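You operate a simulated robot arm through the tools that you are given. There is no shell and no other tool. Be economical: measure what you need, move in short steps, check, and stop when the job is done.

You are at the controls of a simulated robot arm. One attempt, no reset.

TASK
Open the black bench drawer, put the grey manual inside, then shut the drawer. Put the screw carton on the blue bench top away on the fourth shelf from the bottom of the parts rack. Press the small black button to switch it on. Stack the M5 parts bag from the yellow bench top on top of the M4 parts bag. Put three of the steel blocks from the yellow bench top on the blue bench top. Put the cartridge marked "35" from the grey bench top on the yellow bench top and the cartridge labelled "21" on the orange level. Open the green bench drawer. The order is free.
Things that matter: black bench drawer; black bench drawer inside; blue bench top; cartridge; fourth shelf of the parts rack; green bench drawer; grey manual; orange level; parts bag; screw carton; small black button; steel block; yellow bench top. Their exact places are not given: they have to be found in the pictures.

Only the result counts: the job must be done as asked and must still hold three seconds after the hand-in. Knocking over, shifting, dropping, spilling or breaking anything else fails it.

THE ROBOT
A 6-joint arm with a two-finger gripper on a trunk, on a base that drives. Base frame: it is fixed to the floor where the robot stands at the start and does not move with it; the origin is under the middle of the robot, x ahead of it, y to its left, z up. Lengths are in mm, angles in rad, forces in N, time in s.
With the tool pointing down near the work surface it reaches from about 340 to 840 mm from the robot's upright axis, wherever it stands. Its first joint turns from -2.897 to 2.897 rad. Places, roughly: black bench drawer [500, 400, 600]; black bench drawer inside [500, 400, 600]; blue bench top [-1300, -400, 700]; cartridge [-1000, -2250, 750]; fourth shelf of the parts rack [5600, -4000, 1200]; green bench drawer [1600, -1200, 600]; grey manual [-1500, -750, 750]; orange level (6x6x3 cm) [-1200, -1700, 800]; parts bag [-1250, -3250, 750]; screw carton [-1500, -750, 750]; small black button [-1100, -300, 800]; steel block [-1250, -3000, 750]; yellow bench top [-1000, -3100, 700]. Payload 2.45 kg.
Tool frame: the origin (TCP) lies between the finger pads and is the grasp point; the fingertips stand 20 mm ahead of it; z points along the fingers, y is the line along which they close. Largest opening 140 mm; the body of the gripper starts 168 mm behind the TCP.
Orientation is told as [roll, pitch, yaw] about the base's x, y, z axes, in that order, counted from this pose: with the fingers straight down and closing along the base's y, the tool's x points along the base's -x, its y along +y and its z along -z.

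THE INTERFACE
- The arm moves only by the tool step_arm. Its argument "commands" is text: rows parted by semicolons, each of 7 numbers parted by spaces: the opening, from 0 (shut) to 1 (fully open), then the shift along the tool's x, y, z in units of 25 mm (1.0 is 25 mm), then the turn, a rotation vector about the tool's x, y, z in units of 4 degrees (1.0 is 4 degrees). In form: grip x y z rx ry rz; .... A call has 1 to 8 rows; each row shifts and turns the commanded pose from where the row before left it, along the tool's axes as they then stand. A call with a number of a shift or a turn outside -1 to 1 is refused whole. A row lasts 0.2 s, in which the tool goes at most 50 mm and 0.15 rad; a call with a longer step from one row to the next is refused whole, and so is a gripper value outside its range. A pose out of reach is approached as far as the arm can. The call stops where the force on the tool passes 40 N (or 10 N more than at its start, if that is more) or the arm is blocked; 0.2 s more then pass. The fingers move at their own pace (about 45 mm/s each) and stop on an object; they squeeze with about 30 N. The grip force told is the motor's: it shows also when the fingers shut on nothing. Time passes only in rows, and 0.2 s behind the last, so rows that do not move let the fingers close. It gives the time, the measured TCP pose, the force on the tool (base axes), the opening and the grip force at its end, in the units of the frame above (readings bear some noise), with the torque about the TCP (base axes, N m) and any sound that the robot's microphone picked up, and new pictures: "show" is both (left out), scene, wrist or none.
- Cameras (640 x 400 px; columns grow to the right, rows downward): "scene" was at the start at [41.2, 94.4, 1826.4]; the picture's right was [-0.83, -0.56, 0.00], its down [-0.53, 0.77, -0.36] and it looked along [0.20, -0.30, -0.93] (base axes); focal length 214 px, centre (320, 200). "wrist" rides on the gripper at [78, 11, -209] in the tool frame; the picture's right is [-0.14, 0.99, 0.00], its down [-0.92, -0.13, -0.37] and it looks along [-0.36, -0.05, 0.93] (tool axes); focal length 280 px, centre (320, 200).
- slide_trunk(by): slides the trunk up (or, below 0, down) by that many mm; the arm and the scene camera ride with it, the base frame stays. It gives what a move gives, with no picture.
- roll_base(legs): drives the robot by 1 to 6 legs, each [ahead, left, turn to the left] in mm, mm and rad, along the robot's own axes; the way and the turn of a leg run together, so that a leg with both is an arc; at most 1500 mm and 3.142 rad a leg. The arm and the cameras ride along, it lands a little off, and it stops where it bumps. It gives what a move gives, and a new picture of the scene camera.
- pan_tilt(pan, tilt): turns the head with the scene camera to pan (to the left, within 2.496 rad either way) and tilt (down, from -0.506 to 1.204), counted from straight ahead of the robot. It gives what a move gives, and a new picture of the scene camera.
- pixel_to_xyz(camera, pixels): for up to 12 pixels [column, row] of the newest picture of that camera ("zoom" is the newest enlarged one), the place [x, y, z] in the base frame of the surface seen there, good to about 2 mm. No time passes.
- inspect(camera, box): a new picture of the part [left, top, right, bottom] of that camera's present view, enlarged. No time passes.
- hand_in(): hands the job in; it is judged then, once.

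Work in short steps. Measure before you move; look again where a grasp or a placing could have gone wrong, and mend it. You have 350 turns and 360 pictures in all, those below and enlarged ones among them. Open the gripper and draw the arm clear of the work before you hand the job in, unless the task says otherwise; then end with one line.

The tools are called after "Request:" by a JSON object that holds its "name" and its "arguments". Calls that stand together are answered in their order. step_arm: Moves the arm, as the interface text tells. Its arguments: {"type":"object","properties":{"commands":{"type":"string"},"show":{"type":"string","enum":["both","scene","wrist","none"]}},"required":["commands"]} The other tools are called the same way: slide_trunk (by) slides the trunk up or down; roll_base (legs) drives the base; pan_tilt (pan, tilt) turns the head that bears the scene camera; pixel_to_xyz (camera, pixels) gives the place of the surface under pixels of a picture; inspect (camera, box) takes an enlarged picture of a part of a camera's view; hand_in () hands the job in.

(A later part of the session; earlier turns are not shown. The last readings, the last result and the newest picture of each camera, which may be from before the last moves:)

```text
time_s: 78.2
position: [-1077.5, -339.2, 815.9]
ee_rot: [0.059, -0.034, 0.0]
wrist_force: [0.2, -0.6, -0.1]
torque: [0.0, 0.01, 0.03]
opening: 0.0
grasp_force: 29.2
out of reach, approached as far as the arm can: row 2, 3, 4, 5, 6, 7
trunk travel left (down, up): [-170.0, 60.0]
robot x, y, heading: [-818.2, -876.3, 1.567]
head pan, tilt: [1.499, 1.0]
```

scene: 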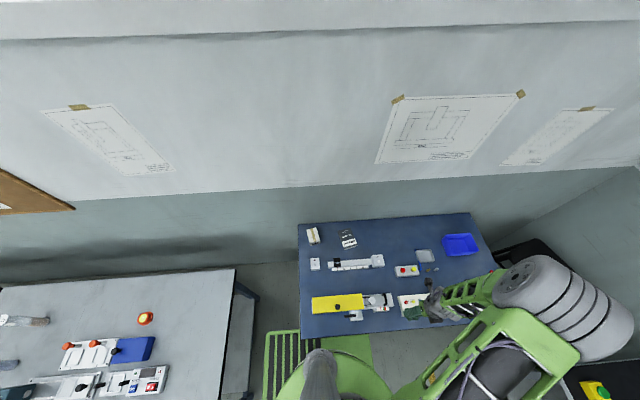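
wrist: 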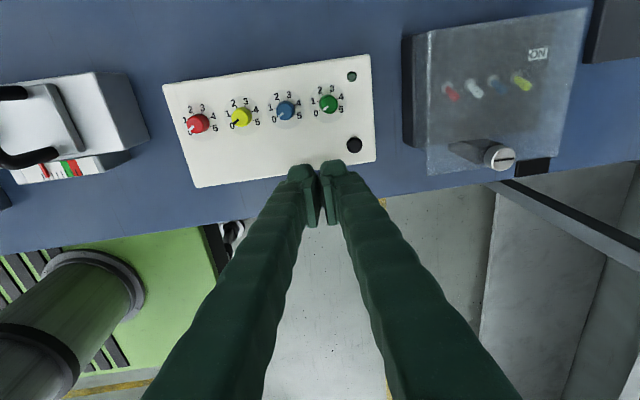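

Something about the wrist configuration restricts me (the limit isn't radius). I lift clear and undo the 90° roll to see if this frees the arm.

Request:
{"name": "step_arm", "arguments": {"commands": "0 0 0 -1 0 0 0;0 0 0 -1 0 0 0;0 0 0 0 0 0 -1;0 0 0 0 0 0 -1;0 0 0 0 0 0 -1;0 0 0 0 0 0 -1;0 0 0 0 0 0 -1;0 0 0 0 0 0 -1", "show": "none"}}

Request:
{"name": "step_arm", "arguments": {"commands": "0 0 0 0 0 0 -1;0 0 0 0 0 0 -1;0 0 0 0 0 0 -1;0 0 0 0 0 0 -1;0 0 0 0 0 0 -1;0 0 0 0 0 0 -1;0 0 0 0 0 0 -1;0 0 0 0 0 0 -1", "show": "none"}}

Request:
{"name": "step_arm", "arguments": {"commands": "0 0 0 0 0 0 -1;0 0 0 0 0 0 -1;0 0 0 0 0 0 -1;0 0 0 0 0 0 -1;0 0 0 0 0 0 -1;0 0 0 0 0 0 -1;0 0 0 0 0 0 -1;0 0 0 0 0 0 -1", "show": "both"}}

```text
time_s: 80.0
position: [-1065.6, -365.8, 851.9]
ee_rot: [0.037, -0.047, 0.422]
wrist_force: [0.4, 1.3, -0.3]
torque: [0.01, 0.0, -0.02]
opening: 0.0
grasp_force: 29.5
out of reach, approached as far as the arm can: row 1, 2, 3, 4, 5
trunk travel left (down, up): [-170.0, 60.0]
robot x, y, heading: [-819.9, -878.4, 1.558]
head pan, tilt: [1.499, 1.0]
```

```text
time_s: 81.8
position: [-1064.1, -366.7, 852.7]
ee_rot: [0.007, -0.059, 0.98]
wrist_force: [-0.3, 0.6, 0.8]
torque: [-0.03, -0.04, 0.0]
opening: 0.0
grasp_force: 29.4
trunk travel left (down, up): [-170.0, 60.0]
robot x, y, heading: [-824.6, -878.1, 1.564]
head pan, tilt: [1.499, 1.0]
```

```text
time_s: 83.6
position: [-1064.0, -365.7, 852.6]
ee_rot: [-0.026, -0.052, 1.54]
wrist_force: [-0.5, -0.1, 0.5]
torque: [-0.01, 0.03, 0.01]
opening: 0.3
grasp_force: 29.2
trunk travel left (down, up): [-170.0, 60.0]
robot x, y, heading: [-817.3, -873.9, 1.568]
head pan, tilt: [1.499, 1.0]
```

scene: 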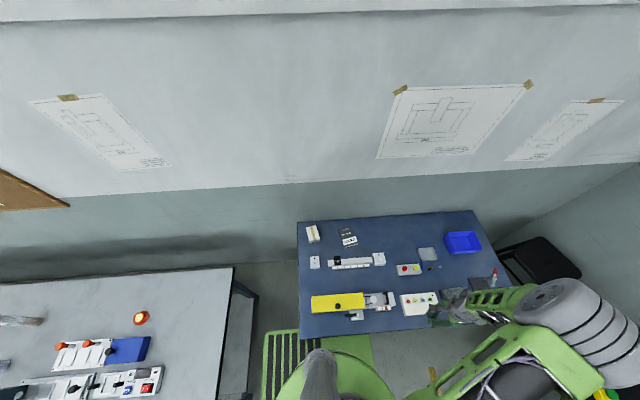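
wrist: 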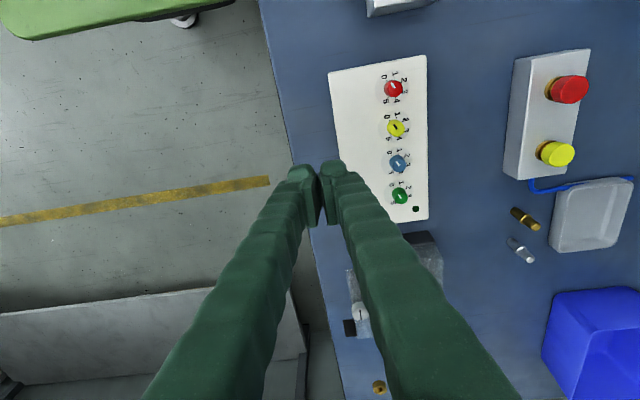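

The wrist seems to be in a poor branch with tool-down right at a joint limit. I tilt the other way (inward) to provoke the return to the normal branch.

Request:
{"name": "step_arm", "arguments": {"commands": "0 0 0 -1 0 1 0;0 0 0 -1 0 1 0;0 0 0 0 0 1 0;0 0 0 0 0 1 0;0 0 0 0 0 1 0;0 0 0 0 0 1 0", "show": "none"}}

```text
time_s: 85.0
position: [-1046.4, -392.9, 884.1]
ee_rot: [-0.083, -0.009, 1.537]
wrist_force: [-0.5, -0.1, -0.4]
torque: [0.0, 0.02, 0.0]
opening: 0.1
grasp_force: 29.2
out of reach, approached as far as the arm can: row 1, 2, 3, 4, 5, 6
trunk travel left (down, up): [-170.0, 60.0]
robot x, y, heading: [-820.6, -876.8, 1.56]
head pan, tilt: [1.499, 1.0]
```

Request:
{"name": "step_arm", "arguments": {"commands": "0 0 0 0 0 1 0;0 0 0 0 0 1 0;0 0 0 0 0 1 0;0 0 0 0 0 1 0;0 0 0 0 0 1 0;0 0 0 0 0 1 0;0 0 0 0 0 1 0;0 0 0 0 0 1 0", "show": "both"}}

```text
time_s: 86.8
position: [-1045.4, -392.9, 884.5]
ee_rot: [-0.08, -0.008, 1.536]
wrist_force: [-0.1, -0.4, 0.0]
torque: [-0.02, 0.01, 0.01]
opening: 0.0
grasp_force: 29.4
out of reach, approached as far as the arm can: row 1, 2, 3, 4, 5, 6, 7, 8
trunk travel left (down, up): [-170.0, 60.0]
robot x, y, heading: [-822.1, -877.1, 1.565]
head pan, tilt: [1.499, 1.0]
```

scene: 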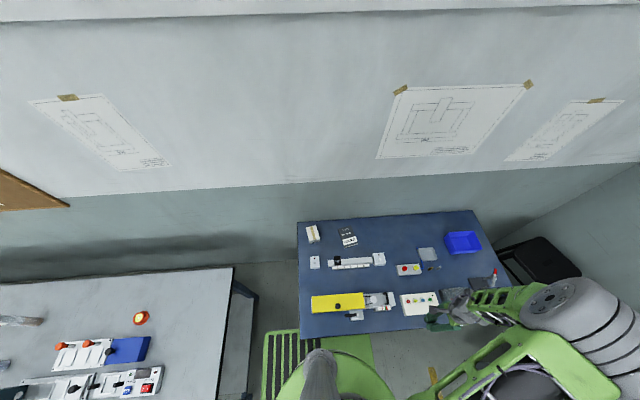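
wrist: 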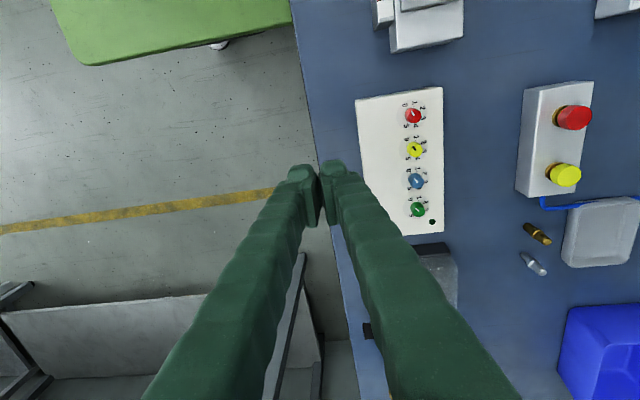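

I measure points on the arm to understand its posture.

Request:
{"name": "pixel_to_xyz", "arguments": {"camera": "scene", "pixels": [[575, 290], [600, 330], [500, 298], [455, 300], [530, 350], [460, 385], [350, 370], [290, 350], [360, 345]]}}

```text
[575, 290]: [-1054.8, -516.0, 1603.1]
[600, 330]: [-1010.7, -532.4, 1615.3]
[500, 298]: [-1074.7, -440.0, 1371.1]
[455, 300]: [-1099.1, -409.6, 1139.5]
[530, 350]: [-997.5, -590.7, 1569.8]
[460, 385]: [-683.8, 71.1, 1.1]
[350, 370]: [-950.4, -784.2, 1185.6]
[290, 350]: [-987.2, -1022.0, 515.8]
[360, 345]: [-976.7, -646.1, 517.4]
```

The posture suggests a Panda-like wrist stuck with forearm roll near its limit. I undo the tilt commands, tilt outward, and then sweep the tilt round sideways to bring the roll back.

Request:
{"name": "step_arm", "arguments": {"commands": "0 0 0 0 0 -1 0;0 0 0 0 0 -1 0;0 0 0 0 0 -1 0;0 0 0 0 0 -1 0;0 0 0 0 0 -1 0;0 0 0 0 0 -1 0;0 0 0 0 0 -1 0;0 0 0 0 0 -1 0", "show": "none"}}

Request:
{"name": "step_arm", "arguments": {"commands": "0 0 0 0 0 -1 0;0 0 0 0 0 -1 0;0 0 0 0 0 -1 0;0 0 0 0 0 -1 0;0 0 0 0 0 -1 0;0 0 0 0 0 -1 0;0 0 0 0 0 -1 0;0 0 0 0 0 -1 0", "show": "none"}}

Request:
{"name": "step_arm", "arguments": {"commands": "0 0 0 0 0 -1 0;0 0 0 0 0 -1 0;0 0 0 0 0 -1 0;0 0 0 0 0 -1 0", "show": "none"}}

```text
time_s: 88.6
position: [-1033.1, -393.2, 883.7]
ee_rot: [-0.139, -0.415, 1.584]
wrist_force: [-1.0, -0.5, -0.8]
torque: [0.04, 0.02, 0.01]
opening: 0.0
grasp_force: 29.5
out of reach, approached as far as the arm can: row 3, 5
trunk travel left (down, up): [-170.0, 60.0]
robot x, y, heading: [-819.6, -878.4, 1.564]
head pan, tilt: [1.499, 1.0]
```

```text
time_s: 90.4
position: [-1032.5, -393.4, 884.1]
ee_rot: [-0.224, -0.964, 1.714]
wrist_force: [-0.2, 0.2, 0.6]
torque: [-0.03, -0.05, 0.02]
opening: 0.2
grasp_force: 29.7
trunk travel left (down, up): [-170.0, 60.0]
robot x, y, heading: [-823.3, -879.4, 1.563]
head pan, tilt: [1.499, 1.0]
```

```text
time_s: 91.4
position: [-1032.2, -393.9, 883.4]
ee_rot: [-0.388, -1.232, 1.897]
wrist_force: [1.0, 0.8, 0.7]
torque: [0.01, 0.01, 0.0]
opening: 0.0
grasp_force: 29.0
trunk travel left (down, up): [-170.0, 60.0]
robot x, y, heading: [-816.8, -874.1, 1.565]
head pan, tilt: [1.499, 1.0]
```

The commanded pose saturates properly. Now I reduce the outward tilt, then sweep it to the left side.

Request:
{"name": "step_arm", "arguments": {"commands": "0 0 0 0 0 1 0;0 0 0 0 0 1 0;0 0 0 0 0 1 0;0 0 0 0 0 1 0;0 0 0 0 0 1 0;0 0 0 0 0 1 0;0 0 0 0 0 1 0;0 0 0 0 0 1 0", "show": "none"}}

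Request:
{"name": "step_arm", "arguments": {"commands": "0 0 0 0 -1 0 0;0 0 0 0 -1 0 0;0 0 0 0 -1 0 0;0 0 0 0 -1 0 0;0 0 0 0 -1 0 0;0 0 0 0 -1 0 0;0 0 0 0 -1 0 0;0 0 0 0 -1 0 0", "show": "none"}}

Request:
{"name": "step_arm", "arguments": {"commands": "0 0 0 0 0 1 0;0 0 0 0 0 1 0;0 0 0 0 0 1 0;0 0 0 0 0 1 0;0 0 0 0 0 1 0;0 0 0 0 0 1 0;0 0 0 0 0 1 0;0 0 0 0 0 1 0", "show": "none"}}

```text
time_s: 93.2
position: [-1031.2, -393.0, 884.5]
ee_rot: [-0.163, -0.687, 1.633]
wrist_force: [-0.1, 0.0, -0.1]
torque: [0.01, -0.02, 0.03]
opening: 0.0
grasp_force: 29.7
trunk travel left (down, up): [-170.0, 60.0]
robot x, y, heading: [-823.9, -878.3, 1.563]
head pan, tilt: [1.499, 1.0]
```

```text
time_s: 95.0
position: [-1031.6, -392.7, 883.7]
ee_rot: [0.395, -0.69, 1.633]
wrist_force: [0.4, 0.4, 0.0]
torque: [0.0, 0.02, 0.04]
opening: 0.4
grasp_force: 29.1
trunk travel left (down, up): [-170.0, 60.0]
robot x, y, heading: [-817.8, -877.2, 1.562]
head pan, tilt: [1.499, 1.0]
```

```text
time_s: 96.8
position: [-1031.2, -392.3, 883.0]
ee_rot: [0.304, -0.162, 1.844]
wrist_force: [0.0, -0.8, 0.4]
torque: [0.0, -0.01, 0.02]
opening: 0.0
grasp_force: 29.4
trunk travel left (down, up): [-170.0, 60.0]
robot x, y, heading: [-821.4, -878.1, 1.562]
head pan, tilt: [1.499, 1.0]
```

Request:
{"name": "step_arm", "arguments": {"commands": "0 0 0 0 -1 0.5 0;0 0 0 0 -1 0.5 0;0 0 0 0 -1 0.5 0;0 0 0 0 0 1 0;0 0 0 0 0 1 0;0 0 0 0 0 1 0;0 0 0 0 0 1 0;0 0 0 0 0 1 0", "show": "none"}}

Request:
{"name": "step_arm", "arguments": {"commands": "0 0 0 0 0 1 0;0 0 0 0 0 1 0;0 0 0 0 0 1 0;0 0 0 0 1 0 0;0 0 0 0 1 0 0;0 0 0 0 1 0 0;0 0 0 0 1 0 0;0 0 0 0 1 0 0", "show": "none"}}

```text
time_s: 98.6
position: [-1032.2, -394.8, 884.9]
ee_rot: [0.525, 0.238, 2.059]
wrist_force: [0.3, -0.9, -0.2]
torque: [-0.01, 0.0, -0.02]
opening: 0.0
grasp_force: 29.8
trunk travel left (down, up): [-170.0, 60.0]
robot x, y, heading: [-821.1, -879.4, 1.565]
head pan, tilt: [1.499, 1.0]
```

```text
time_s: 100.4
position: [-1033.7, -392.8, 883.0]
ee_rot: [0.356, 0.412, 2.17]
wrist_force: [-1.1, -0.2, 0.5]
torque: [0.0, 0.0, -0.01]
opening: 0.0
grasp_force: 29.2
out of reach, approached as far as the arm can: row 7, 8
trunk travel left (down, up): [-170.0, 60.0]
robot x, y, heading: [-820.4, -880.2, 1.568]
head pan, tilt: [1.499, 1.0]
```

Out-of-reach now probably comes from the last joint; I test turning about the tool axis.

Request:
{"name": "step_arm", "arguments": {"commands": "0 0 0 0 0 0 1;0 0 0 0 0 0 1;0 0 0 0 0 0 1;0 0 0 0 0 0 1;0 0 0 0 1 0 0;0 0 0 0 1 0 0", "show": "none"}}

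```text
time_s: 101.8
position: [-1031.0, -393.0, 882.8]
ee_rot: [0.225, 0.493, 1.87]
wrist_force: [0.0, 0.1, -0.4]
torque: [0.0, 0.0, -0.01]
opening: 0.0
grasp_force: 29.3
out of reach, approached as far as the arm can: row 5, 6
trunk travel left (down, up): [-170.0, 60.0]
robot x, y, heading: [-821.3, -874.6, 1.564]
head pan, tilt: [1.499, 1.0]
```

Request:
{"name": "step_arm", "arguments": {"commands": "0 0 0 0 0 0 1;0 0 0 0 0 0 1;0 0 0 0 0 0 1;0 0 0 0 0 0 1;0 0 0 0 1 0 0;0 0 0 0 1 0 0;0 0 0 0 0 -1 0;0 0 0 0 0 -1 0", "show": "none"}}

```text
time_s: 103.6
position: [-1014.8, -395.8, 883.2]
ee_rot: [0.198, 0.366, 1.782]
wrist_force: [-0.5, 0.0, 0.6]
torque: [0.0, 0.0, -0.02]
opening: 0.0
grasp_force: 29.5
out of reach, approached as far as the arm can: row 1, 2, 3, 4, 5, 6
trunk travel left (down, up): [-170.0, 60.0]
robot x, y, heading: [-820.8, -878.6, 1.565]
head pan, tilt: [1.499, 1.0]
```

Turning rz+ hits the limit, so I turn rz− and then reduce the side tilt.

Request:
{"name": "step_arm", "arguments": {"commands": "0 0 0 0 0 0 -1;0 0 0 0 0 0 -1;0 0 0 0 0 0 -1;0 0 0 0 0 0 -1;0 0 0 0 0 0 -1;0 0 0 0 0 0 -1;0 0 0 0 0 0 -1;0 0 0 0 0 0 -1", "show": "none"}}

Request:
{"name": "step_arm", "arguments": {"commands": "0 0 0 0 0 0 -1;0 0 0 0 0 0 -1;0 0 0 0 0 0 -1;0 0 0 0 0 0 -1;0 0 0 0 0 0 -1;0 0 0 0 0 0 -1;0 0 0 0 0 0 -1;0 0 0 0 0 0 -1", "show": "both"}}

```text
time_s: 105.4
position: [-1014.2, -394.7, 882.3]
ee_rot: [0.361, 0.208, 2.342]
wrist_force: [-0.3, 0.0, -0.5]
torque: [-0.01, 0.0, -0.02]
opening: 0.3
grasp_force: 29.4
trunk travel left (down, up): [-170.0, 60.0]
robot x, y, heading: [-816.2, -878.3, 1.564]
head pan, tilt: [1.499, 1.0]
```

```text
time_s: 107.2
position: [-1015.3, -394.9, 881.8]
ee_rot: [0.412, -0.008, 2.864]
wrist_force: [-0.2, 0.7, -0.3]
torque: [0.0, -0.02, 0.01]
opening: 0.0
grasp_force: 29.2
trunk travel left (down, up): [-170.0, 60.0]
robot x, y, heading: [-822.5, -878.0, 1.561]
head pan, tilt: [1.499, 1.0]
```

scene: 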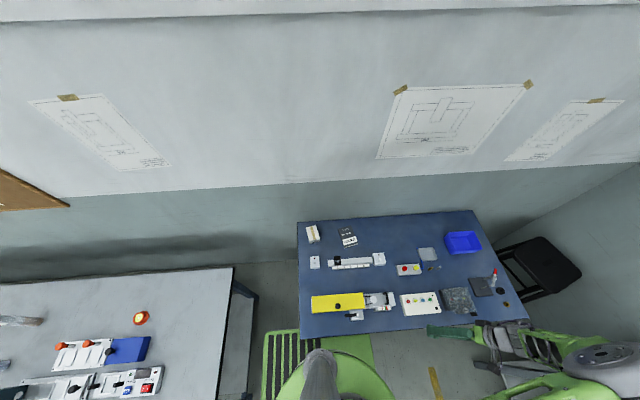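
wrist: 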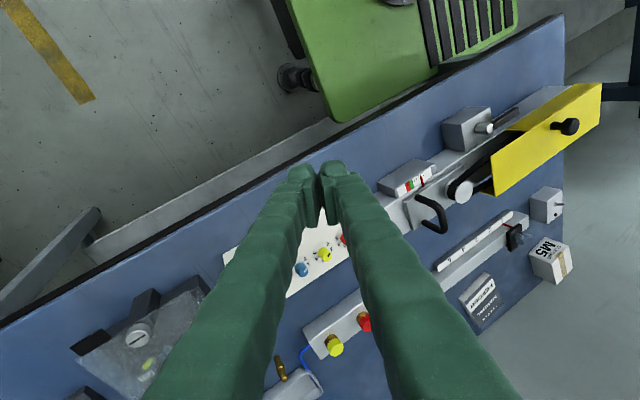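

Now I reduce the remaining tilt (roll 0.41) to bring the tool vertical.

Request:
{"name": "step_arm", "arguments": {"commands": "0 0 0 0 1 0 0;0 0 0 0 1 0 0;0 0 0 0 1 0 0;0 0 0 0 1 0 0;0 0 0 0 1 0 0;0 0 0 0 0.9 0 0", "show": "none"}}

```text
time_s: 108.6
position: [-1011.1, -405.9, 876.0]
ee_rot: [0.006, -0.03, 2.862]
wrist_force: [-0.6, -0.7, -0.2]
torque: [0.01, 0.01, -0.01]
opening: 0.0
grasp_force: 29.6
out of reach, approached as far as the arm can: row 5, 6
trunk travel left (down, up): [-170.0, 60.0]
robot x, y, heading: [-821.0, -880.1, 1.563]
head pan, tilt: [1.499, 1.0]
```

Request:
{"name": "step_arm", "arguments": {"commands": "0 -0.93 -0.61 0 0 0 0;0 -0.93 -0.61 0 0 0 0;0 -0.93 -0.61 0 0 0 0;0 -0.93 -0.61 0 0 0 0;0 -0.93 -0.61 0 0 0 0", "show": "none"}}

```text
time_s: 109.8
position: [-1084.9, -330.9, 860.9]
ee_rot: [0.022, -0.082, 2.861]
wrist_force: [0.0, 0.4, -0.5]
torque: [-0.03, -0.02, -0.01]
opening: 0.0
grasp_force: 29.8
out of reach, approached as far as the arm can: row 1, 2, 3, 4, 5
trunk travel left (down, up): [-170.0, 60.0]
robot x, y, heading: [-819.7, -873.3, 1.566]
head pan, tilt: [1.499, 1.0]
```

I probe which tilts are free from here: two steps outward, then back inward.

Request:
{"name": "step_arm", "arguments": {"commands": "0 0 0 -1 0 0 0;0 0 0 -1 0 0 0;0 0 0 -1 0 0 0;0 0 0 -1 0 0 0", "show": "none"}}

Request:
{"name": "step_arm", "arguments": {"commands": "0 0 0 0 0.74 -0.67 0;0 0 0 0 0.74 -0.67 0;0 0 0 0 0.74 -0.67 0;0 0 0 0 0.74 -0.67 0", "show": "none"}}

Request:
{"name": "step_arm", "arguments": {"commands": "0 0 0 0 -0.74 0.67 0;0 0 0 0 -0.74 0.67 0;0 0 0 0 -0.74 0.67 0;0 0 0 0 -0.74 0.67 0;0 0 0 0 -0.74 0.67 0;0 0 0 0 -0.74 0.67 0", "show": "scene"}}

```text
time_s: 110.8
position: [-1064.2, -358.8, 942.5]
ee_rot: [0.023, -0.09, 2.861]
wrist_force: [-0.4, -0.6, 0.4]
torque: [-0.05, 0.02, -0.01]
opening: 0.2
grasp_force: 29.7
out of reach, approached as far as the arm can: row 1, 2, 3, 4
trunk travel left (down, up): [-170.0, 60.0]
robot x, y, heading: [-819.0, -879.7, 1.562]
head pan, tilt: [1.499, 1.0]
```

```text
time_s: 111.8
position: [-1072.2, -367.7, 940.8]
ee_rot: [-0.069, -0.186, 2.867]
wrist_force: [0.3, 0.3, -1.3]
torque: [-0.01, -0.01, 0.02]
opening: 0.0
grasp_force: 29.7
out of reach, approached as far as the arm can: row 3, 4
trunk travel left (down, up): [-170.0, 60.0]
robot x, y, heading: [-818.9, -878.2, 1.56]
head pan, tilt: [1.499, 1.0]
```

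```text
time_s: 113.2
position: [-1090.7, -367.4, 941.8]
ee_rot: [0.119, -0.072, 2.877]
wrist_force: [0.5, 0.4, -0.1]
torque: [0.02, 0.0, -0.03]
opening: 0.0
grasp_force: 29.4
out of reach, approached as far as the arm can: row 1, 2, 3, 4
trunk travel left (down, up): [-170.0, 60.0]
robot x, y, heading: [-820.8, -877.3, 1.559]
head pan, tilt: [1.499, 1.0]
```

scene: 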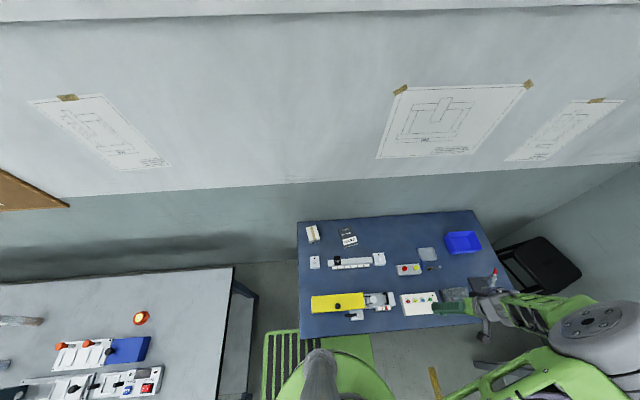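

The arm sits at a wrist-alignment singularity in the wrong branch. I tilt sideways (tangential left) first, then will extend outward, where the normal branch is well-conditioned.

Request:
{"name": "step_arm", "arguments": {"commands": "0 0 0 0 -0.64 -0.77 0;0 0 0 0 -0.64 -0.77 0;0 0 0 0 -0.64 -0.77 0;0 0 0 0 -0.64 -0.77 0;0 0 0 0 -0.64 -0.77 0;0 0 0 0 -0.64 -0.77 0;0 0 0 0 -0.64 -0.77 0;0 0 0 0 -0.64 -0.77 0", "show": "none"}}

```text
time_s: 115.0
position: [-1089.6, -366.9, 941.7]
ee_rot: [0.522, -0.481, 2.737]
wrist_force: [0.2, 1.4, -0.2]
torque: [-0.02, 0.04, -0.03]
opening: 0.0
grasp_force: 29.2
trunk travel left (down, up): [-170.0, 60.0]
robot x, y, heading: [-822.2, -875.6, 1.563]
head pan, tilt: [1.499, 1.0]
```

Tilt is free. Now I move outward by ~170 mm keeping this orientation.

Request:
{"name": "step_arm", "arguments": {"commands": "0 -0.93 -0.98 0 0 0 0;0 -0.93 -0.98 0 0 0 0;0 -0.93 -0.98 0 0 0 0;0 -0.93 -0.98 0 0 0 0;0 -0.93 -0.98 0 0 0 0", "show": "none"}}

Request:
{"name": "step_arm", "arguments": {"commands": "0 0 0 0 0.64 0.77 0;0 0 0 0 0.64 0.77 0;0 0 0 0 0.64 0.77 0;0 0 0 0 0.64 0.77 0;0 0 0 0 0.64 0.77 0;0 0 0 0 0.64 0.77 0;0 0 0 0 0.64 0.77 0;0 0 0 0 0.64 0.77 0", "show": "none"}}

```text
time_s: 116.2
position: [-1168.2, -218.1, 941.6]
ee_rot: [0.522, -0.479, 2.739]
wrist_force: [-0.7, -1.1, 0.7]
torque: [-0.02, 0.0, 0.02]
opening: 0.0
grasp_force: 29.5
trunk travel left (down, up): [-170.0, 60.0]
robot x, y, heading: [-821.0, -873.7, 1.561]
head pan, tilt: [1.499, 1.0]
```

```text
time_s: 118.0
position: [-1168.4, -219.3, 940.8]
ee_rot: [0.165, -0.132, 2.868]
wrist_force: [0.0, 0.3, -0.3]
torque: [0.0, -0.03, 0.02]
opening: 0.2
grasp_force: 29.3
out of reach, approached as far as the arm can: row 8
trunk travel left (down, up): [-170.0, 60.0]
robot x, y, heading: [-820.8, -878.9, 1.568]
head pan, tilt: [1.499, 1.0]
```

Blocked at the last row again; I turn rz− to free the last joint, then straighten.

Request:
{"name": "step_arm", "arguments": {"commands": "0 0 0 0 0 0 -1;0 0 0 0 0 0 -1;0 0 0 0 0 0 -1;0 0 0 0 0 0 -1;0 0 0 0 0 0 -1;0 0 0 0 0 0 -1", "show": "none"}}

```text
time_s: 119.4
position: [-1169.6, -219.1, 941.4]
ee_rot: [0.098, -0.19, -2.993]
wrist_force: [-0.2, -0.1, 0.9]
torque: [0.01, 0.0, -0.01]
opening: 0.0
grasp_force: 29.5
trunk travel left (down, up): [-170.0, 60.0]
robot x, y, heading: [-815.8, -876.6, 1.562]
head pan, tilt: [1.499, 1.0]
```

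Request:
{"name": "step_arm", "arguments": {"commands": "0 0 0 0 0.47 0.9 0;0 0 0 0 0.47 0.9 0;0 0 0 0 0.47 0.9 0", "show": "scene"}}

```text
time_s: 120.2
position: [-1169.2, -219.7, 940.8]
ee_rot: [0.097, -0.193, -2.993]
wrist_force: [0.9, 1.0, 1.0]
torque: [0.03, -0.01, 0.01]
opening: 0.0
grasp_force: 29.7
out of reach, approached as far as the arm can: row 1, 2, 3
trunk travel left (down, up): [-170.0, 60.0]
robot x, y, heading: [-822.2, -877.2, 1.564]
head pan, tilt: [1.499, 1.0]
```

scene: 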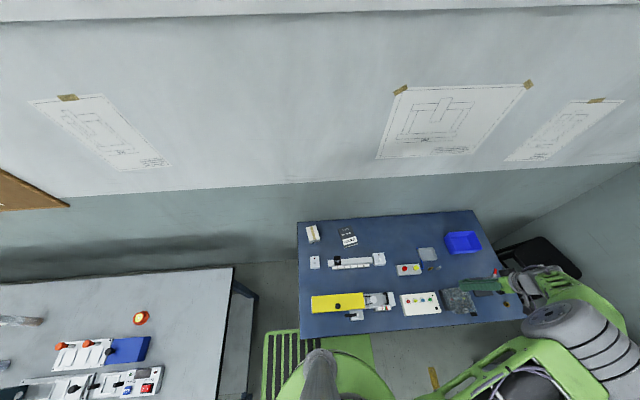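

The forearm roll looks wound up toward its far limit on this side; it should unwind through the right side instead. I tilt left again, then pull inward.

Request:
{"name": "step_arm", "arguments": {"commands": "0 0 0 0 -0.33 -0.94 0;0 0 0 0 -0.33 -0.94 0;0 0 0 0 -0.33 -0.94 0;0 0 0 0 -0.33 -0.94 0", "show": "none"}}

```text
time_s: 121.2
position: [-1169.0, -217.3, 941.9]
ee_rot: [0.203, -0.45, -3.035]
wrist_force: [1.0, 0.6, 0.2]
torque: [0.0, 0.02, -0.03]
opening: 0.1
grasp_force: 29.8
trunk travel left (down, up): [-170.0, 60.0]
robot x, y, heading: [-820.7, -876.0, 1.561]
head pan, tilt: [1.499, 1.0]
```

I move 200 mm inward with this tilt, then sweep the tilt from left to outward.

Request:
{"name": "step_arm", "arguments": {"commands": "0 0.33 0.94 0.03 0 0 0;0 0.33 0.94 0.03 0 0 0;0 0.33 0.94 0.03 0 0 0;0 0.33 0.94 0.03 0 0 0;0 0.33 0.94 0.03 0 0 0;0 0.33 0.94 0.03 0 0 0;0 0.33 0.94 0.03 0 0 0;0 0.33 0.94 0.03 0 0 0", "show": "none"}}

Request:
{"name": "step_arm", "arguments": {"commands": "0 0 0 0 0.825 0.47 -0.31;0 0 0 0 0.825 0.47 -0.31;0 0 0 0 0.825 0.47 -0.31;0 0 0 0 0.825 0.47 -0.31;0 0 0 0 0.825 0.47 -0.31;0 0 0 0 0.825 0.47 -0.31;0 0 0 0 0.825 0.47 -0.31;0 0 0 0 0.825 0.47 -0.31", "show": "none"}}

```text
time_s: 123.0
position: [-1077.3, -395.3, 940.6]
ee_rot: [0.203, -0.448, -3.035]
wrist_force: [0.7, -0.6, -0.4]
torque: [-0.01, 0.0, 0.0]
opening: 0.0
grasp_force: 28.6
trunk travel left (down, up): [-170.0, 60.0]
robot x, y, heading: [-822.2, -875.2, 1.562]
head pan, tilt: [1.499, 1.0]
```

```text
time_s: 124.8
position: [-1081.6, -396.7, 942.3]
ee_rot: [-0.27, -0.218, -2.876]
wrist_force: [0.0, 0.2, -0.4]
torque: [0.01, -0.02, 0.01]
opening: 0.0
grasp_force: 29.4
out of reach, approached as far as the arm can: row 7
trunk travel left (down, up): [-170.0, 60.0]
robot x, y, heading: [-820.8, -879.9, 1.564]
head pan, tilt: [1.499, 1.0]
```

Request:
{"name": "step_arm", "arguments": {"commands": "0 0 0 0 0.55 0.76 -0.34;0 0 0 0 0.55 0.76 -0.34;0 0 0 0 0.55 0.76 -0.34;0 0 0 0 0.55 0.76 -0.34;0 0 0 0 0.55 0.76 -0.34;0 0 0 0 0.55 0.76 -0.34;0 0 0 0 0.55 0.76 -0.34;0 0 0 0 0.55 0.76 -0.34", "show": "none"}}

```text
time_s: 126.6
position: [-1081.4, -395.2, 942.6]
ee_rot: [-0.584, 0.244, -2.882]
wrist_force: [0.1, -0.6, 0.7]
torque: [0.03, -0.01, -0.04]
opening: 0.0
grasp_force: 29.0
trunk travel left (down, up): [-170.0, 60.0]
robot x, y, heading: [-818.2, -880.1, 1.561]
head pan, tilt: [1.499, 1.0]
```

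Request:
{"name": "step_arm", "arguments": {"commands": "0 0 0 0 -0.69 0.49 -0.53;0 0 0 0 -0.69 0.49 -0.53;0 0 0 0 -0.69 0.49 -0.53;0 0 0 0 -0.69 0.49 -0.53;0 0 0 0 -0.69 0.49 -0.53;0 0 0 0 -0.69 0.49 -0.53;0 0 0 0 -0.69 0.49 -0.53;0 0 0 0 -0.69 0.49 -0.53", "show": "none"}}

```text
time_s: 128.4
position: [-1073.3, -400.0, 936.6]
ee_rot: [-0.253, 0.516, -2.755]
wrist_force: [0.4, 0.2, 0.2]
torque: [-0.02, 0.0, -0.03]
opening: 0.0
grasp_force: 29.3
out of reach, approached as far as the arm can: row 6, 7, 8
trunk travel left (down, up): [-170.0, 60.0]
robot x, y, heading: [-819.6, -877.0, 1.564]
head pan, tilt: [1.499, 1.0]
```

Probably the last joint is at its other limit now; I turn rz+.

Request:
{"name": "step_arm", "arguments": {"commands": "0 0 0 0 0 0 1;0 0 0 0 0 0 1;0 0 0 0 0 0 1;0 0 0 0 0 0 1;0 0 0 0 0 0 1;0 0 0 0 0 0 1;0 0 0 0 0 0 1;0 0 0 0 0 0 1", "show": "none"}}

Request:
{"name": "step_arm", "arguments": {"commands": "0 0 0 0 0 0 1;0 0 0 0 0 0 1;0 0 0 0 0 0 1;0 0 0 0 0 0 1;0 0 0 0 0 0 1;0 0 0 0 0 0 1;0 0 0 0 0 0 1;0 0 0 0 0 0 1", "show": "none"}}

```text
time_s: 130.2
position: [-1073.9, -401.7, 936.0]
ee_rot: [-0.488, 0.307, 2.959]
wrist_force: [-0.9, 0.9, 0.3]
torque: [0.01, 0.01, 0.01]
opening: 0.0
grasp_force: 29.0
trunk travel left (down, up): [-170.0, 60.0]
robot x, y, heading: [-822.7, -877.4, 1.566]
head pan, tilt: [1.499, 1.0]
```

```text
time_s: 132.0
position: [-1073.8, -401.1, 937.6]
ee_rot: [-0.571, 0.019, 2.473]
wrist_force: [-1.0, 0.2, 0.2]
torque: [-0.04, 0.0, -0.01]
opening: 0.0
grasp_force: 29.3
trunk travel left (down, up): [-170.0, 60.0]
robot x, y, heading: [-818.5, -875.1, 1.568]
head pan, tilt: [1.499, 1.0]
```

Request:
{"name": "step_arm", "arguments": {"commands": "0 0 0 0 -0.37 0.78 -0.5;0 0 0 0 -0.37 0.78 -0.5;0 0 0 0 -0.37 0.78 -0.5;0 0 0 0 -0.37 0.78 -0.5;0 0 0 0 -0.37 0.78 -0.5;0 0 0 0 -0.37 0.78 -0.5;0 0 0 0 -0.37 0.78 -0.5;0 0 0 0 -0.37 0.78 -0.5", "show": "none"}}

```text
time_s: 133.8
position: [-1075.2, -401.1, 938.3]
ee_rot: [-0.34, 0.534, 2.533]
wrist_force: [-0.2, -1.0, 0.4]
torque: [-0.05, 0.0, 0.0]
opening: 0.0
grasp_force: 29.1
trunk travel left (down, up): [-170.0, 60.0]
robot x, y, heading: [-818.4, -875.2, 1.565]
head pan, tilt: [1.499, 1.0]
```

Now I straighten the tool toward vertical from this side.

Request:
{"name": "step_arm", "arguments": {"commands": "0 0 0 0 -0.49 -0.87 0;0 0 0 0 -0.49 -0.87 0;0 0 0 0 -0.49 -0.87 0;0 0 0 0 -0.49 -0.87 0;0 0 0 0 -0.49 -0.87 0;0 0 0 0 -0.49 -0.87 0;0 0 0 0 -0.49 -0.87 0;0 0 0 0 -0.49 -0.87 0", "show": "scene"}}

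```text
time_s: 135.6
position: [-1058.8, -454.8, 904.9]
ee_rot: [-0.092, 0.109, 2.621]
wrist_force: [-0.1, -0.2, 0.0]
torque: [0.0, 0.01, -0.01]
opening: 0.0
grasp_force: 29.6
out of reach, approached as far as the arm can: row 2, 3, 4, 5, 6, 7, 8
trunk travel left (down, up): [-170.0, 60.0]
robot x, y, heading: [-822.0, -875.3, 1.563]
head pan, tilt: [1.499, 1.0]
```

scene: 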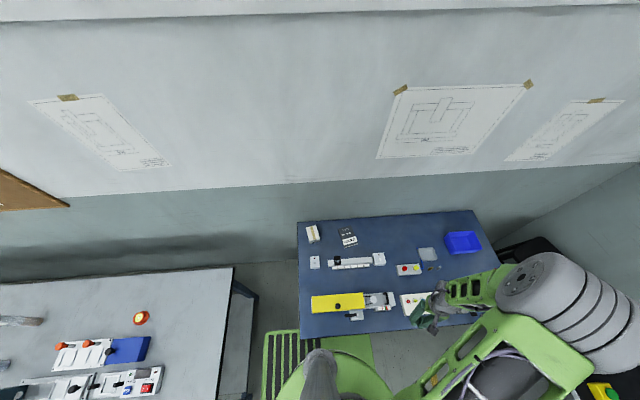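

New understanding: the wrist is bent past alignment; it must cross alignment exactly in the arm's vertical plane. I first tilt outward along the radial direction (az 29.6°).

Request:
{"name": "step_arm", "arguments": {"commands": "0 0 0 0 0.29 -0.95 0.12;0 0 0 0 0.29 -0.95 0.12;0 0 0 0 0.29 -0.95 0.12;0 0 0 0 0.29 -0.95 0.12;0 0 0 0 0.29 -0.95 0.12;0 0 0 0 0.29 -0.95 0.12;0 0 0 0 0.29 -0.95 0.12;0 0 0 0 0.29 -0.95 0.12", "show": "none"}}

```text
time_s: 137.4
position: [-1019.2, -438.8, 906.8]
ee_rot: [-0.271, -0.067, 2.622]
wrist_force: [0.8, 0.7, -0.1]
torque: [0.02, 0.01, -0.03]
opening: 0.1
grasp_force: 29.2
out of reach, approached as far as the arm can: row 2, 3, 4, 5, 6, 8
trunk travel left (down, up): [-170.0, 60.0]
robot x, y, heading: [-818.7, -878.3, 1.562]
head pan, tilt: [1.499, 1.0]
```

Request:
{"name": "step_arm", "arguments": {"commands": "0 0 0 0 0.08 -0.96 0.26;0 0 0 0 0.08 -0.96 0.26;0 0 0 0 0.08 -0.96 0.26;0 0 0 0 0.08 -0.96 0.26;0 0 0 0 0.08 -0.96 0.26;0 0 0 0 0.08 -0.96 0.26", "show": "none"}}

```text
time_s: 138.8
position: [-1019.5, -438.9, 905.4]
ee_rot: [-0.308, -0.484, 2.632]
wrist_force: [0.4, -0.1, -0.1]
torque: [0.0, 0.01, -0.02]
opening: 0.0
grasp_force: 29.9
trunk travel left (down, up): [-170.0, 60.0]
robot x, y, heading: [-818.3, -878.3, 1.562]
head pan, tilt: [1.499, 1.0]
```

Now in-plane; I correct the small lateral error and bring the tilt inward along the radial plane.

Request:
{"name": "step_arm", "arguments": {"commands": "0 0 0 0 0.23 0.15 -0.18;0 0 0 0 -0.53 0.85 0.02;0 0 0 0 -0.53 0.85 0.02;0 0 0 0 -0.53 0.85 0.02;0 0 0 0 -0.53 0.85 0.02", "show": "none"}}

```text
time_s: 140.0
position: [-1017.7, -439.1, 906.0]
ee_rot: [-0.156, -0.24, 2.575]
wrist_force: [-0.5, -0.4, 0.3]
torque: [0.03, 0.01, 0.0]
opening: 0.1
grasp_force: 29.6
trunk travel left (down, up): [-170.0, 60.0]
robot x, y, heading: [-819.8, -876.2, 1.565]
head pan, tilt: [1.499, 1.0]
```

Request:
{"name": "step_arm", "arguments": {"commands": "0 0 0 0 -0.53 0.85 0;0 0 0 0 -0.53 0.85 0;0 0 0 0 -0.53 0.85 0;0 0 0 0 -0.53 0.85 0;0 0 0 0 -0.53 0.85 0;0 0 0 0 -0.53 0.85 0", "show": "none"}}

```text
time_s: 141.4
position: [-1019.1, -437.8, 905.7]
ee_rot: [0.072, 0.116, 2.56]
wrist_force: [0.2, 0.2, -1.1]
torque: [-0.03, 0.0, 0.0]
opening: 0.0
grasp_force: 29.9
trunk travel left (down, up): [-170.0, 60.0]
robot x, y, heading: [-822.6, -879.6, 1.56]
head pan, tilt: [1.499, 1.0]
```

Crossed without any flags. Now I move outward toward the button while straightening the tool.

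Request:
{"name": "step_arm", "arguments": {"commands": "0 -0.83 -0.4 0 0 0 0;0 -0.83 -0.4 0 0 0 0;0 -0.83 -0.4 0 0 0 0;0 -0.83 -0.4 0 0.2 -0.33 0;0 -0.83 -0.4 0 0.2 -0.33 0;0 -0.83 -0.4 0 0.2 -0.33 0;0 -0.83 -0.4 0 0.2 -0.33 0;0 0 0 0 0.2 -0.33 0", "show": "wrist"}}

```text
time_s: 143.2
position: [-1100.2, -301.4, 888.1]
ee_rot: [-0.003, -0.002, 2.559]
wrist_force: [0.3, -1.4, -0.1]
torque: [0.03, -0.01, 0.0]
opening: 0.0
grasp_force: 29.4
trunk travel left (down, up): [-170.0, 60.0]
robot x, y, heading: [-823.3, -880.3, 1.566]
head pan, tilt: [1.499, 1.0]
```

wrist: 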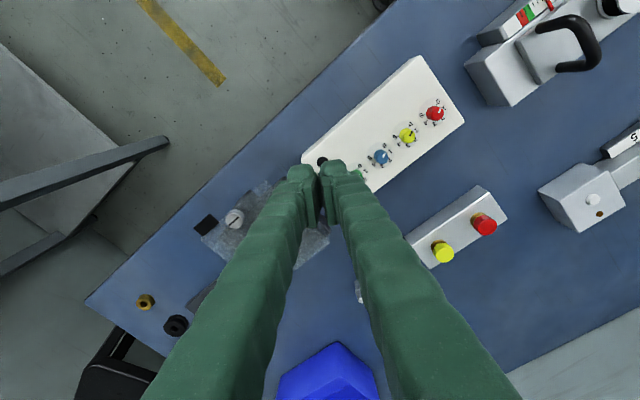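

The arm is free again. TCP is over the button; I descend to about 5 mm above it, then press in small steps.

Request:
{"name": "step_arm", "arguments": {"commands": "0 0 0 1 0 0 0;0 0 0 1 0 0 0;0 0 0 1 0 0 0;0 0 0 0.2 0 0 0", "show": "wrist"}}

```text
time_s: 144.2
position: [-1100.4, -299.9, 808.1]
ee_rot: [-0.001, -0.003, 2.555]
wrist_force: [-0.3, 0.1, -0.3]
torque: [0.01, 0.0, 0.0]
opening: 0.0
grasp_force: 29.2
trunk travel left (down, up): [-170.0, 60.0]
robot x, y, heading: [-820.6, -874.4, 1.56]
head pan, tilt: [1.499, 1.0]
```

wrist: 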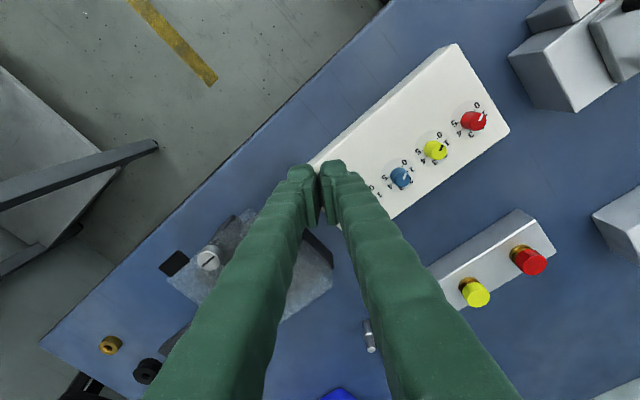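

Request:
{"name": "step_arm", "arguments": {"commands": "0 0 0 0.2 0 0 0;0 0 0 0.15 0 0 0;0 0 0 0.1 0 0 0;0 0 0 0.1 0 0 0", "show": "none"}}

```text
time_s: 145.2
position: [-1100.8, -299.3, 794.6]
ee_rot: [-0.002, -0.003, 2.556]
wrist_force: [0.0, -2.4, 8.2]
torque: [-0.06, 0.02, 0.01]
opening: 0.0
grasp_force: 29.1
trunk travel left (down, up): [-170.0, 60.0]
robot x, y, heading: [-823.0, -875.6, 1.567]
head pan, tilt: [1.499, 1.0]
heard: click
```

Click heard, 8 N. I lift off and look at the indicator on the panel.

Request:
{"name": "step_arm", "arguments": {"commands": "0 0 0 -1 0 0 0;0 0 0 -1 0 0 0;0 0 0 -1 0 0 0;0 0 0 -1 0 0 0;0 0 0 -1 0 0 0", "show": "wrist"}}

```text
time_s: 146.4
position: [-1099.8, -300.5, 921.0]
ee_rot: [-0.001, -0.002, 2.558]
wrist_force: [0.2, 0.3, 0.0]
torque: [0.02, -0.01, 0.03]
opening: 0.2
grasp_force: 29.4
trunk travel left (down, up): [-170.0, 60.0]
robot x, y, heading: [-822.5, -877.3, 1.564]
head pan, tilt: [1.499, 1.0]
```

wrist: 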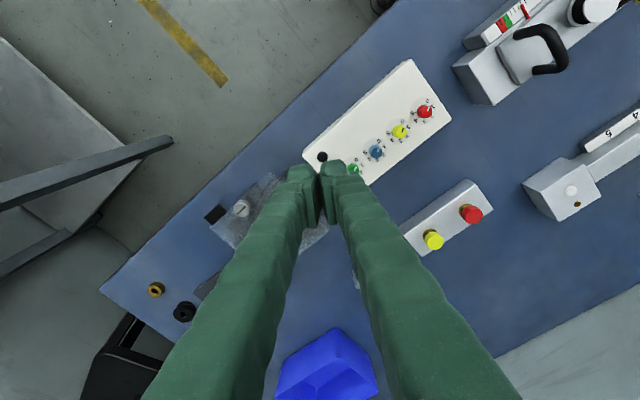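

Now go over the manual at about (−1500,−650).

Request:
{"name": "step_arm", "arguments": {"commands": "1 -0.27 1 0 0 0 0;1 -0.27 1 0 0 0 0;1 -0.27 1 0 0 0 0;1 -0.27 1 0 0 0 0;1 -0.27 1 0 0 0 0;1 -0.27 1 0 0 0 0;1 -0.27 1 0 0 0 0;1 -0.27 1 0 0 0 0", "show": "none"}}

Request:
{"name": "step_arm", "arguments": {"commands": "1 -0.27 1 0 0 0 0;1 -0.27 1 0 0 0 0;1 -0.27 1 0 0 0 0;1 -0.27 1 0 0 0 0;1 -0.27 1 0 0 0 0;1 -0.27 1 0 0 0 0;1 -0.27 1 0 0 0 0", "show": "wrist"}}

```text
time_s: 148.2
position: [-1256.1, -437.1, 919.0]
ee_rot: [-0.002, -0.003, 2.557]
wrist_force: [-0.2, 0.6, 0.1]
torque: [0.05, 0.0, -0.01]
opening: 139.9
grasp_force: 0.1
trunk travel left (down, up): [-170.0, 60.0]
robot x, y, heading: [-821.9, -877.1, 1.563]
head pan, tilt: [1.499, 1.0]
```

```text
time_s: 149.8
position: [-1393.2, -558.3, 918.1]
ee_rot: [-0.003, -0.003, 2.56]
wrist_force: [-0.4, 0.0, 0.1]
torque: [-0.02, -0.03, 0.01]
opening: 140.0
grasp_force: 0.0
trunk travel left (down, up): [-170.0, 60.0]
robot x, y, heading: [-824.4, -878.1, 1.562]
head pan, tilt: [1.499, 1.0]
```

wrist: 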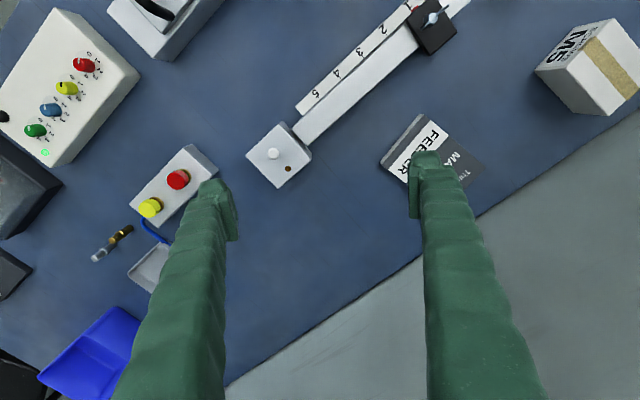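

The green LED on the panel is lit (46,152). I measure the manual's corners.

Request:
{"name": "pixel_to_xyz", "arguments": {"camera": "wrist", "pixels": [[424, 117], [382, 162], [486, 162], [465, 188], [390, 172], [444, 128], [400, 145]]}}

Request:
{"name": "inspect", "arguments": {"camera": "wrist", "box": [360, 90, 520, 200]}}

```text
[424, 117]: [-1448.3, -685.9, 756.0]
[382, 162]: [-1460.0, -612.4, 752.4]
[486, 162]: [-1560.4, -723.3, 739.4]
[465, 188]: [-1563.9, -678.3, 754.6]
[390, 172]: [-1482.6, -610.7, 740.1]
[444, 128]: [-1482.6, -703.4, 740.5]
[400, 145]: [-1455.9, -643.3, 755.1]
```

```text
3.64 times, centred on (440, 145) of wrist
```

zoom: 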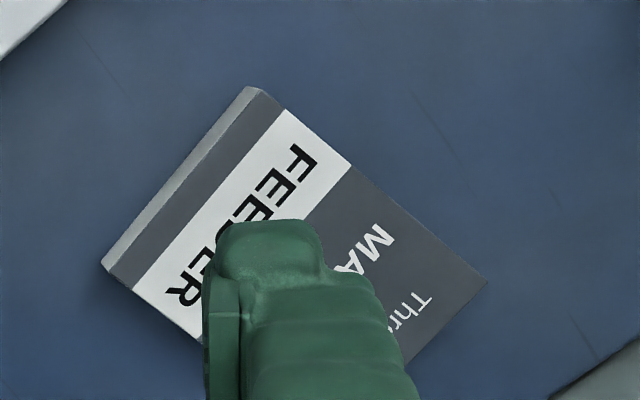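

The manual is ~105×75×16, long side along x, slightly turned. I centre above it and turn so the fingers close across its 75 mm width.

Request:
{"name": "step_arm", "arguments": {"commands": "1 -0.26 0.95 0 0 0 0;1 -0.26 0.95 0 0 0 0;1 -0.26 0.95 0 0 0 0;1 -0.26 0.95 0 0 0 0;1 -0.26 0.95 0 0 0 0;1 -0.26 0.95 0 0 0 0;1 0 0 0 0 0 -1;1 0 0 0 0 0 -1", "show": "none"}}

Request:
{"name": "step_arm", "arguments": {"commands": "1 0 0 0 0 0 -1;1 0 0 0 0 0 -1;1 0 0 0 0 0 -1;1 0 0 0 0 0 -1;1 0 0 0 0 0 -1;1 0 0 0 0 0 -1;1 0 0 0 0 0 -1;1 0 0 0 0 0 -1", "show": "wrist"}}

```text
time_s: 151.6
position: [-1503.4, -654.9, 919.0]
ee_rot: [-0.001, 0.0, 2.697]
wrist_force: [-0.1, 0.6, -0.2]
torque: [-0.02, -0.01, -0.04]
opening: 139.9
grasp_force: 0.1
trunk travel left (down, up): [-170.0, 60.0]
robot x, y, heading: [-822.0, -875.4, 1.563]
head pan, tilt: [1.499, 1.0]
```

```text
time_s: 153.4
position: [-1503.7, -655.6, 918.0]
ee_rot: [-0.003, 0.0, -3.028]
wrist_force: [-0.2, -0.2, 0.1]
torque: [0.04, 0.0, 0.02]
opening: 140.0
grasp_force: 0.1
trunk travel left (down, up): [-170.0, 60.0]
robot x, y, heading: [-818.6, -882.2, 1.564]
head pan, tilt: [1.499, 1.0]
```

wrist: 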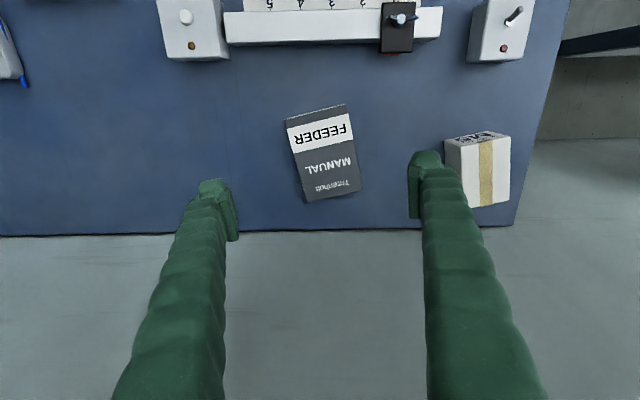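

Request:
{"name": "pixel_to_xyz", "arguments": {"camera": "wrist", "pixels": [[289, 118], [345, 107], [359, 185], [305, 199], [323, 150], [464, 135], [508, 140], [505, 200], [472, 205], [487, 170], [446, 142]]}}

```text
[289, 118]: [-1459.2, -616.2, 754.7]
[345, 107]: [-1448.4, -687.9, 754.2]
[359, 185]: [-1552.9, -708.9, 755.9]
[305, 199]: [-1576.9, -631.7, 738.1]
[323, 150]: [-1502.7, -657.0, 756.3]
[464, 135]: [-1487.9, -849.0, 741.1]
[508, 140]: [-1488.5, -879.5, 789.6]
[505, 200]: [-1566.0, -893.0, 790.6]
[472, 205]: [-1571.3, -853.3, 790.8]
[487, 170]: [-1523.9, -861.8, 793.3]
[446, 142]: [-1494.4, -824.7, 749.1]
```

Manual centre (−1506,−662). I adjust, lower to z≈763 and close.

Request:
{"name": "step_arm", "arguments": {"commands": "1 -0.15 0.27 0 0 0 -0.85;1 0 0 1 0 0 0;1 0 0 1 0 0 0;1 0 0 1 0 0 0;1 0 0 1 0 0 0;1 0 0 1 0 0 0;1 0 0 1 0 0 0;1 0 0 0 0 0 0", "show": "wrist"}}

```text
time_s: 155.2
position: [-1506.0, -661.2, 768.7]
ee_rot: [-0.001, 0.002, -2.969]
wrist_force: [-0.3, 0.1, 0.3]
torque: [-0.01, -0.03, -0.02]
opening: 140.1
grasp_force: 0.1
trunk travel left (down, up): [-170.0, 60.0]
robot x, y, heading: [-821.0, -878.1, 1.559]
head pan, tilt: [1.499, 1.0]
```

wrist: 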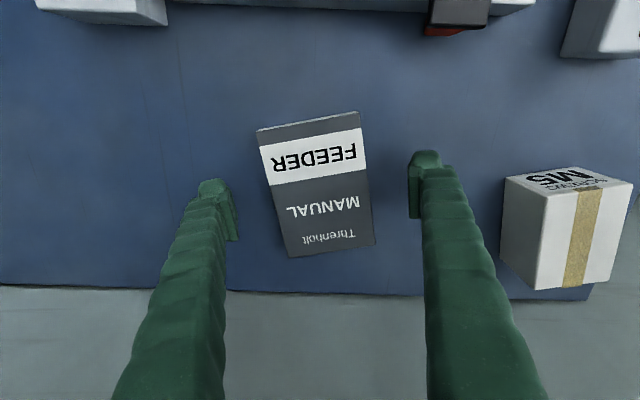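

Request:
{"name": "step_arm", "arguments": {"commands": "1 0 0 0.24 0 0 0;0.4 0 0 0 0 0 0;0.4 0 0 0 0 0 0;0.4 0 0 0 0 0 0;0.4 0 0 0 0 0 0;0.4 0 0 0 0 0 0;0.4 0 0 0 0 0 0;0.4 0 0 0 0 0 0", "show": "none"}}

Request:
{"name": "step_arm", "arguments": {"commands": "0.3 0 0 0 0 0 0;0.3 0 0 0 0 0 0;0.3 0 0 -0.5 0 0 0;0.3 0 0 -1 0 0 0;0.3 0 0 -1 0 0 0;0.3 0 0 -1 0 0 0;0.3 0 0 -1 0 0 0;0.3 0 0 -1 0 0 0", "show": "wrist"}}

```text
time_s: 157.0
position: [-1506.6, -662.2, 763.4]
ee_rot: [-0.002, -0.002, -2.968]
wrist_force: [0.6, 0.6, -0.9]
torque: [0.02, 0.01, 0.04]
opening: 81.3
grasp_force: 30.3
trunk travel left (down, up): [-170.0, 60.0]
robot x, y, heading: [-819.7, -881.8, 1.566]
head pan, tilt: [1.499, 1.0]
```

```text
time_s: 158.8
position: [-1506.9, -661.6, 899.8]
ee_rot: [-0.002, 0.0, -2.969]
wrist_force: [-0.5, 0.4, -1.2]
torque: [0.02, 0.01, 0.01]
opening: 81.1
grasp_force: 29.8
trunk travel left (down, up): [-170.0, 60.0]
robot x, y, heading: [-823.2, -879.5, 1.564]
head pan, tilt: [1.499, 1.0]
```

wrist: 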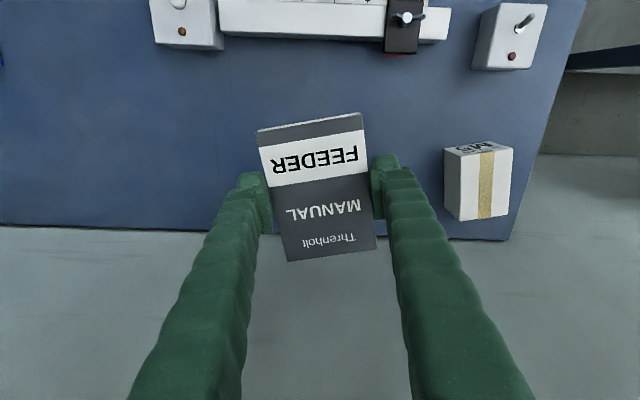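

Manual is held (81 mm). I drive to in front of the open drawer and turn the base so the arm on its left side points to the drawer.

Request:
{"name": "roll_base", "arguments": {"legs": [[190, -1290, 0], [0, 0, -1.2]]}}

Request:
{"name": "pan_tilt", "arguments": {"pan": 1.2, "tilt": 1.1}}

```text
time_s: 173.4
position: [429.8, 26.8, 900.4]
ee_rot: [-0.002, 0.0, 2.118]
wrist_force: [0.0, 0.5, -1.0]
torque: [0.0, -0.03, 0.01]
opening: 80.9
grasp_force: 29.7
trunk travel left (down, up): [-170.0, 60.0]
robot x, y, heading: [480.4, -688.8, 0.369]
head pan, tilt: [1.499, 1.0]
```

scene: 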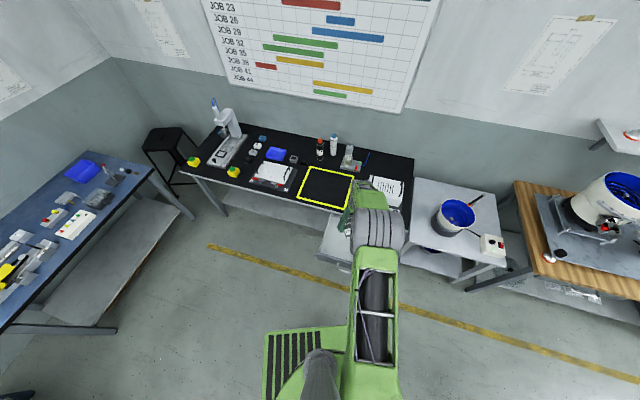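

```text
time_s: 174.2
position: [430.2, 26.9, 900.2]
ee_rot: [-0.002, 0.0, 2.117]
wrist_force: [0.0, 0.4, -0.5]
torque: [0.01, -0.02, 0.01]
opening: 80.8
grasp_force: 30.5
trunk travel left (down, up): [-170.0, 60.0]
robot x, y, heading: [476.6, -688.7, 0.367]
head pan, tilt: [1.201, 1.1]
```

scene: 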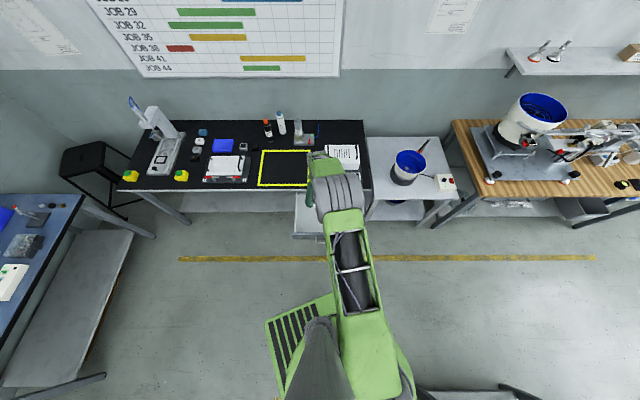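

I take a wrist view of the drawer below.

Request:
{"name": "inspect", "arguments": {"camera": "wrist", "box": [0, 0, 640, 400]}}

```text
1.00 times, centred on (320, 200) of wrist (not enlarged: the box is as wide or as high as the picture)
```

zoom: 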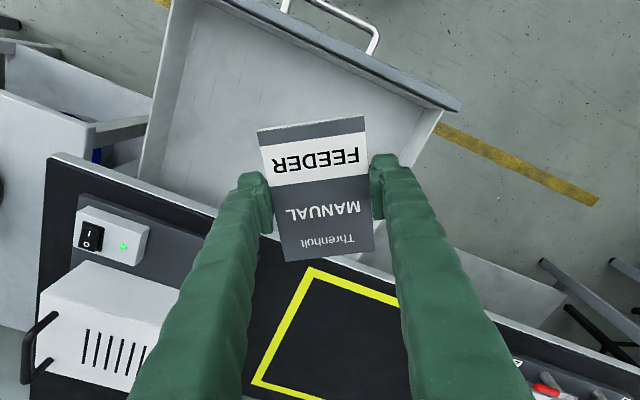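

Request:
{"name": "pixel_to_xyz", "arguments": {"camera": "zoom", "pixels": [[200, 60], [230, 120], [200, 190], [260, 25], [400, 105], [178, 40], [440, 110], [160, 170], [135, 175], [330, 20], [300, 80]]}}

```text
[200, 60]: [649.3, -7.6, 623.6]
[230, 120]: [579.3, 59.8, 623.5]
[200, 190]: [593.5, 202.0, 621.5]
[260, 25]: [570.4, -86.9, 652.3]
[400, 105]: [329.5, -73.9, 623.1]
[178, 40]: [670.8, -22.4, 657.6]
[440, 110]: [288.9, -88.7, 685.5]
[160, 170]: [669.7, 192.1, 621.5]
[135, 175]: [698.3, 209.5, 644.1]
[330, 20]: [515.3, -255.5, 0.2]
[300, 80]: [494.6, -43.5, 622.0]
```

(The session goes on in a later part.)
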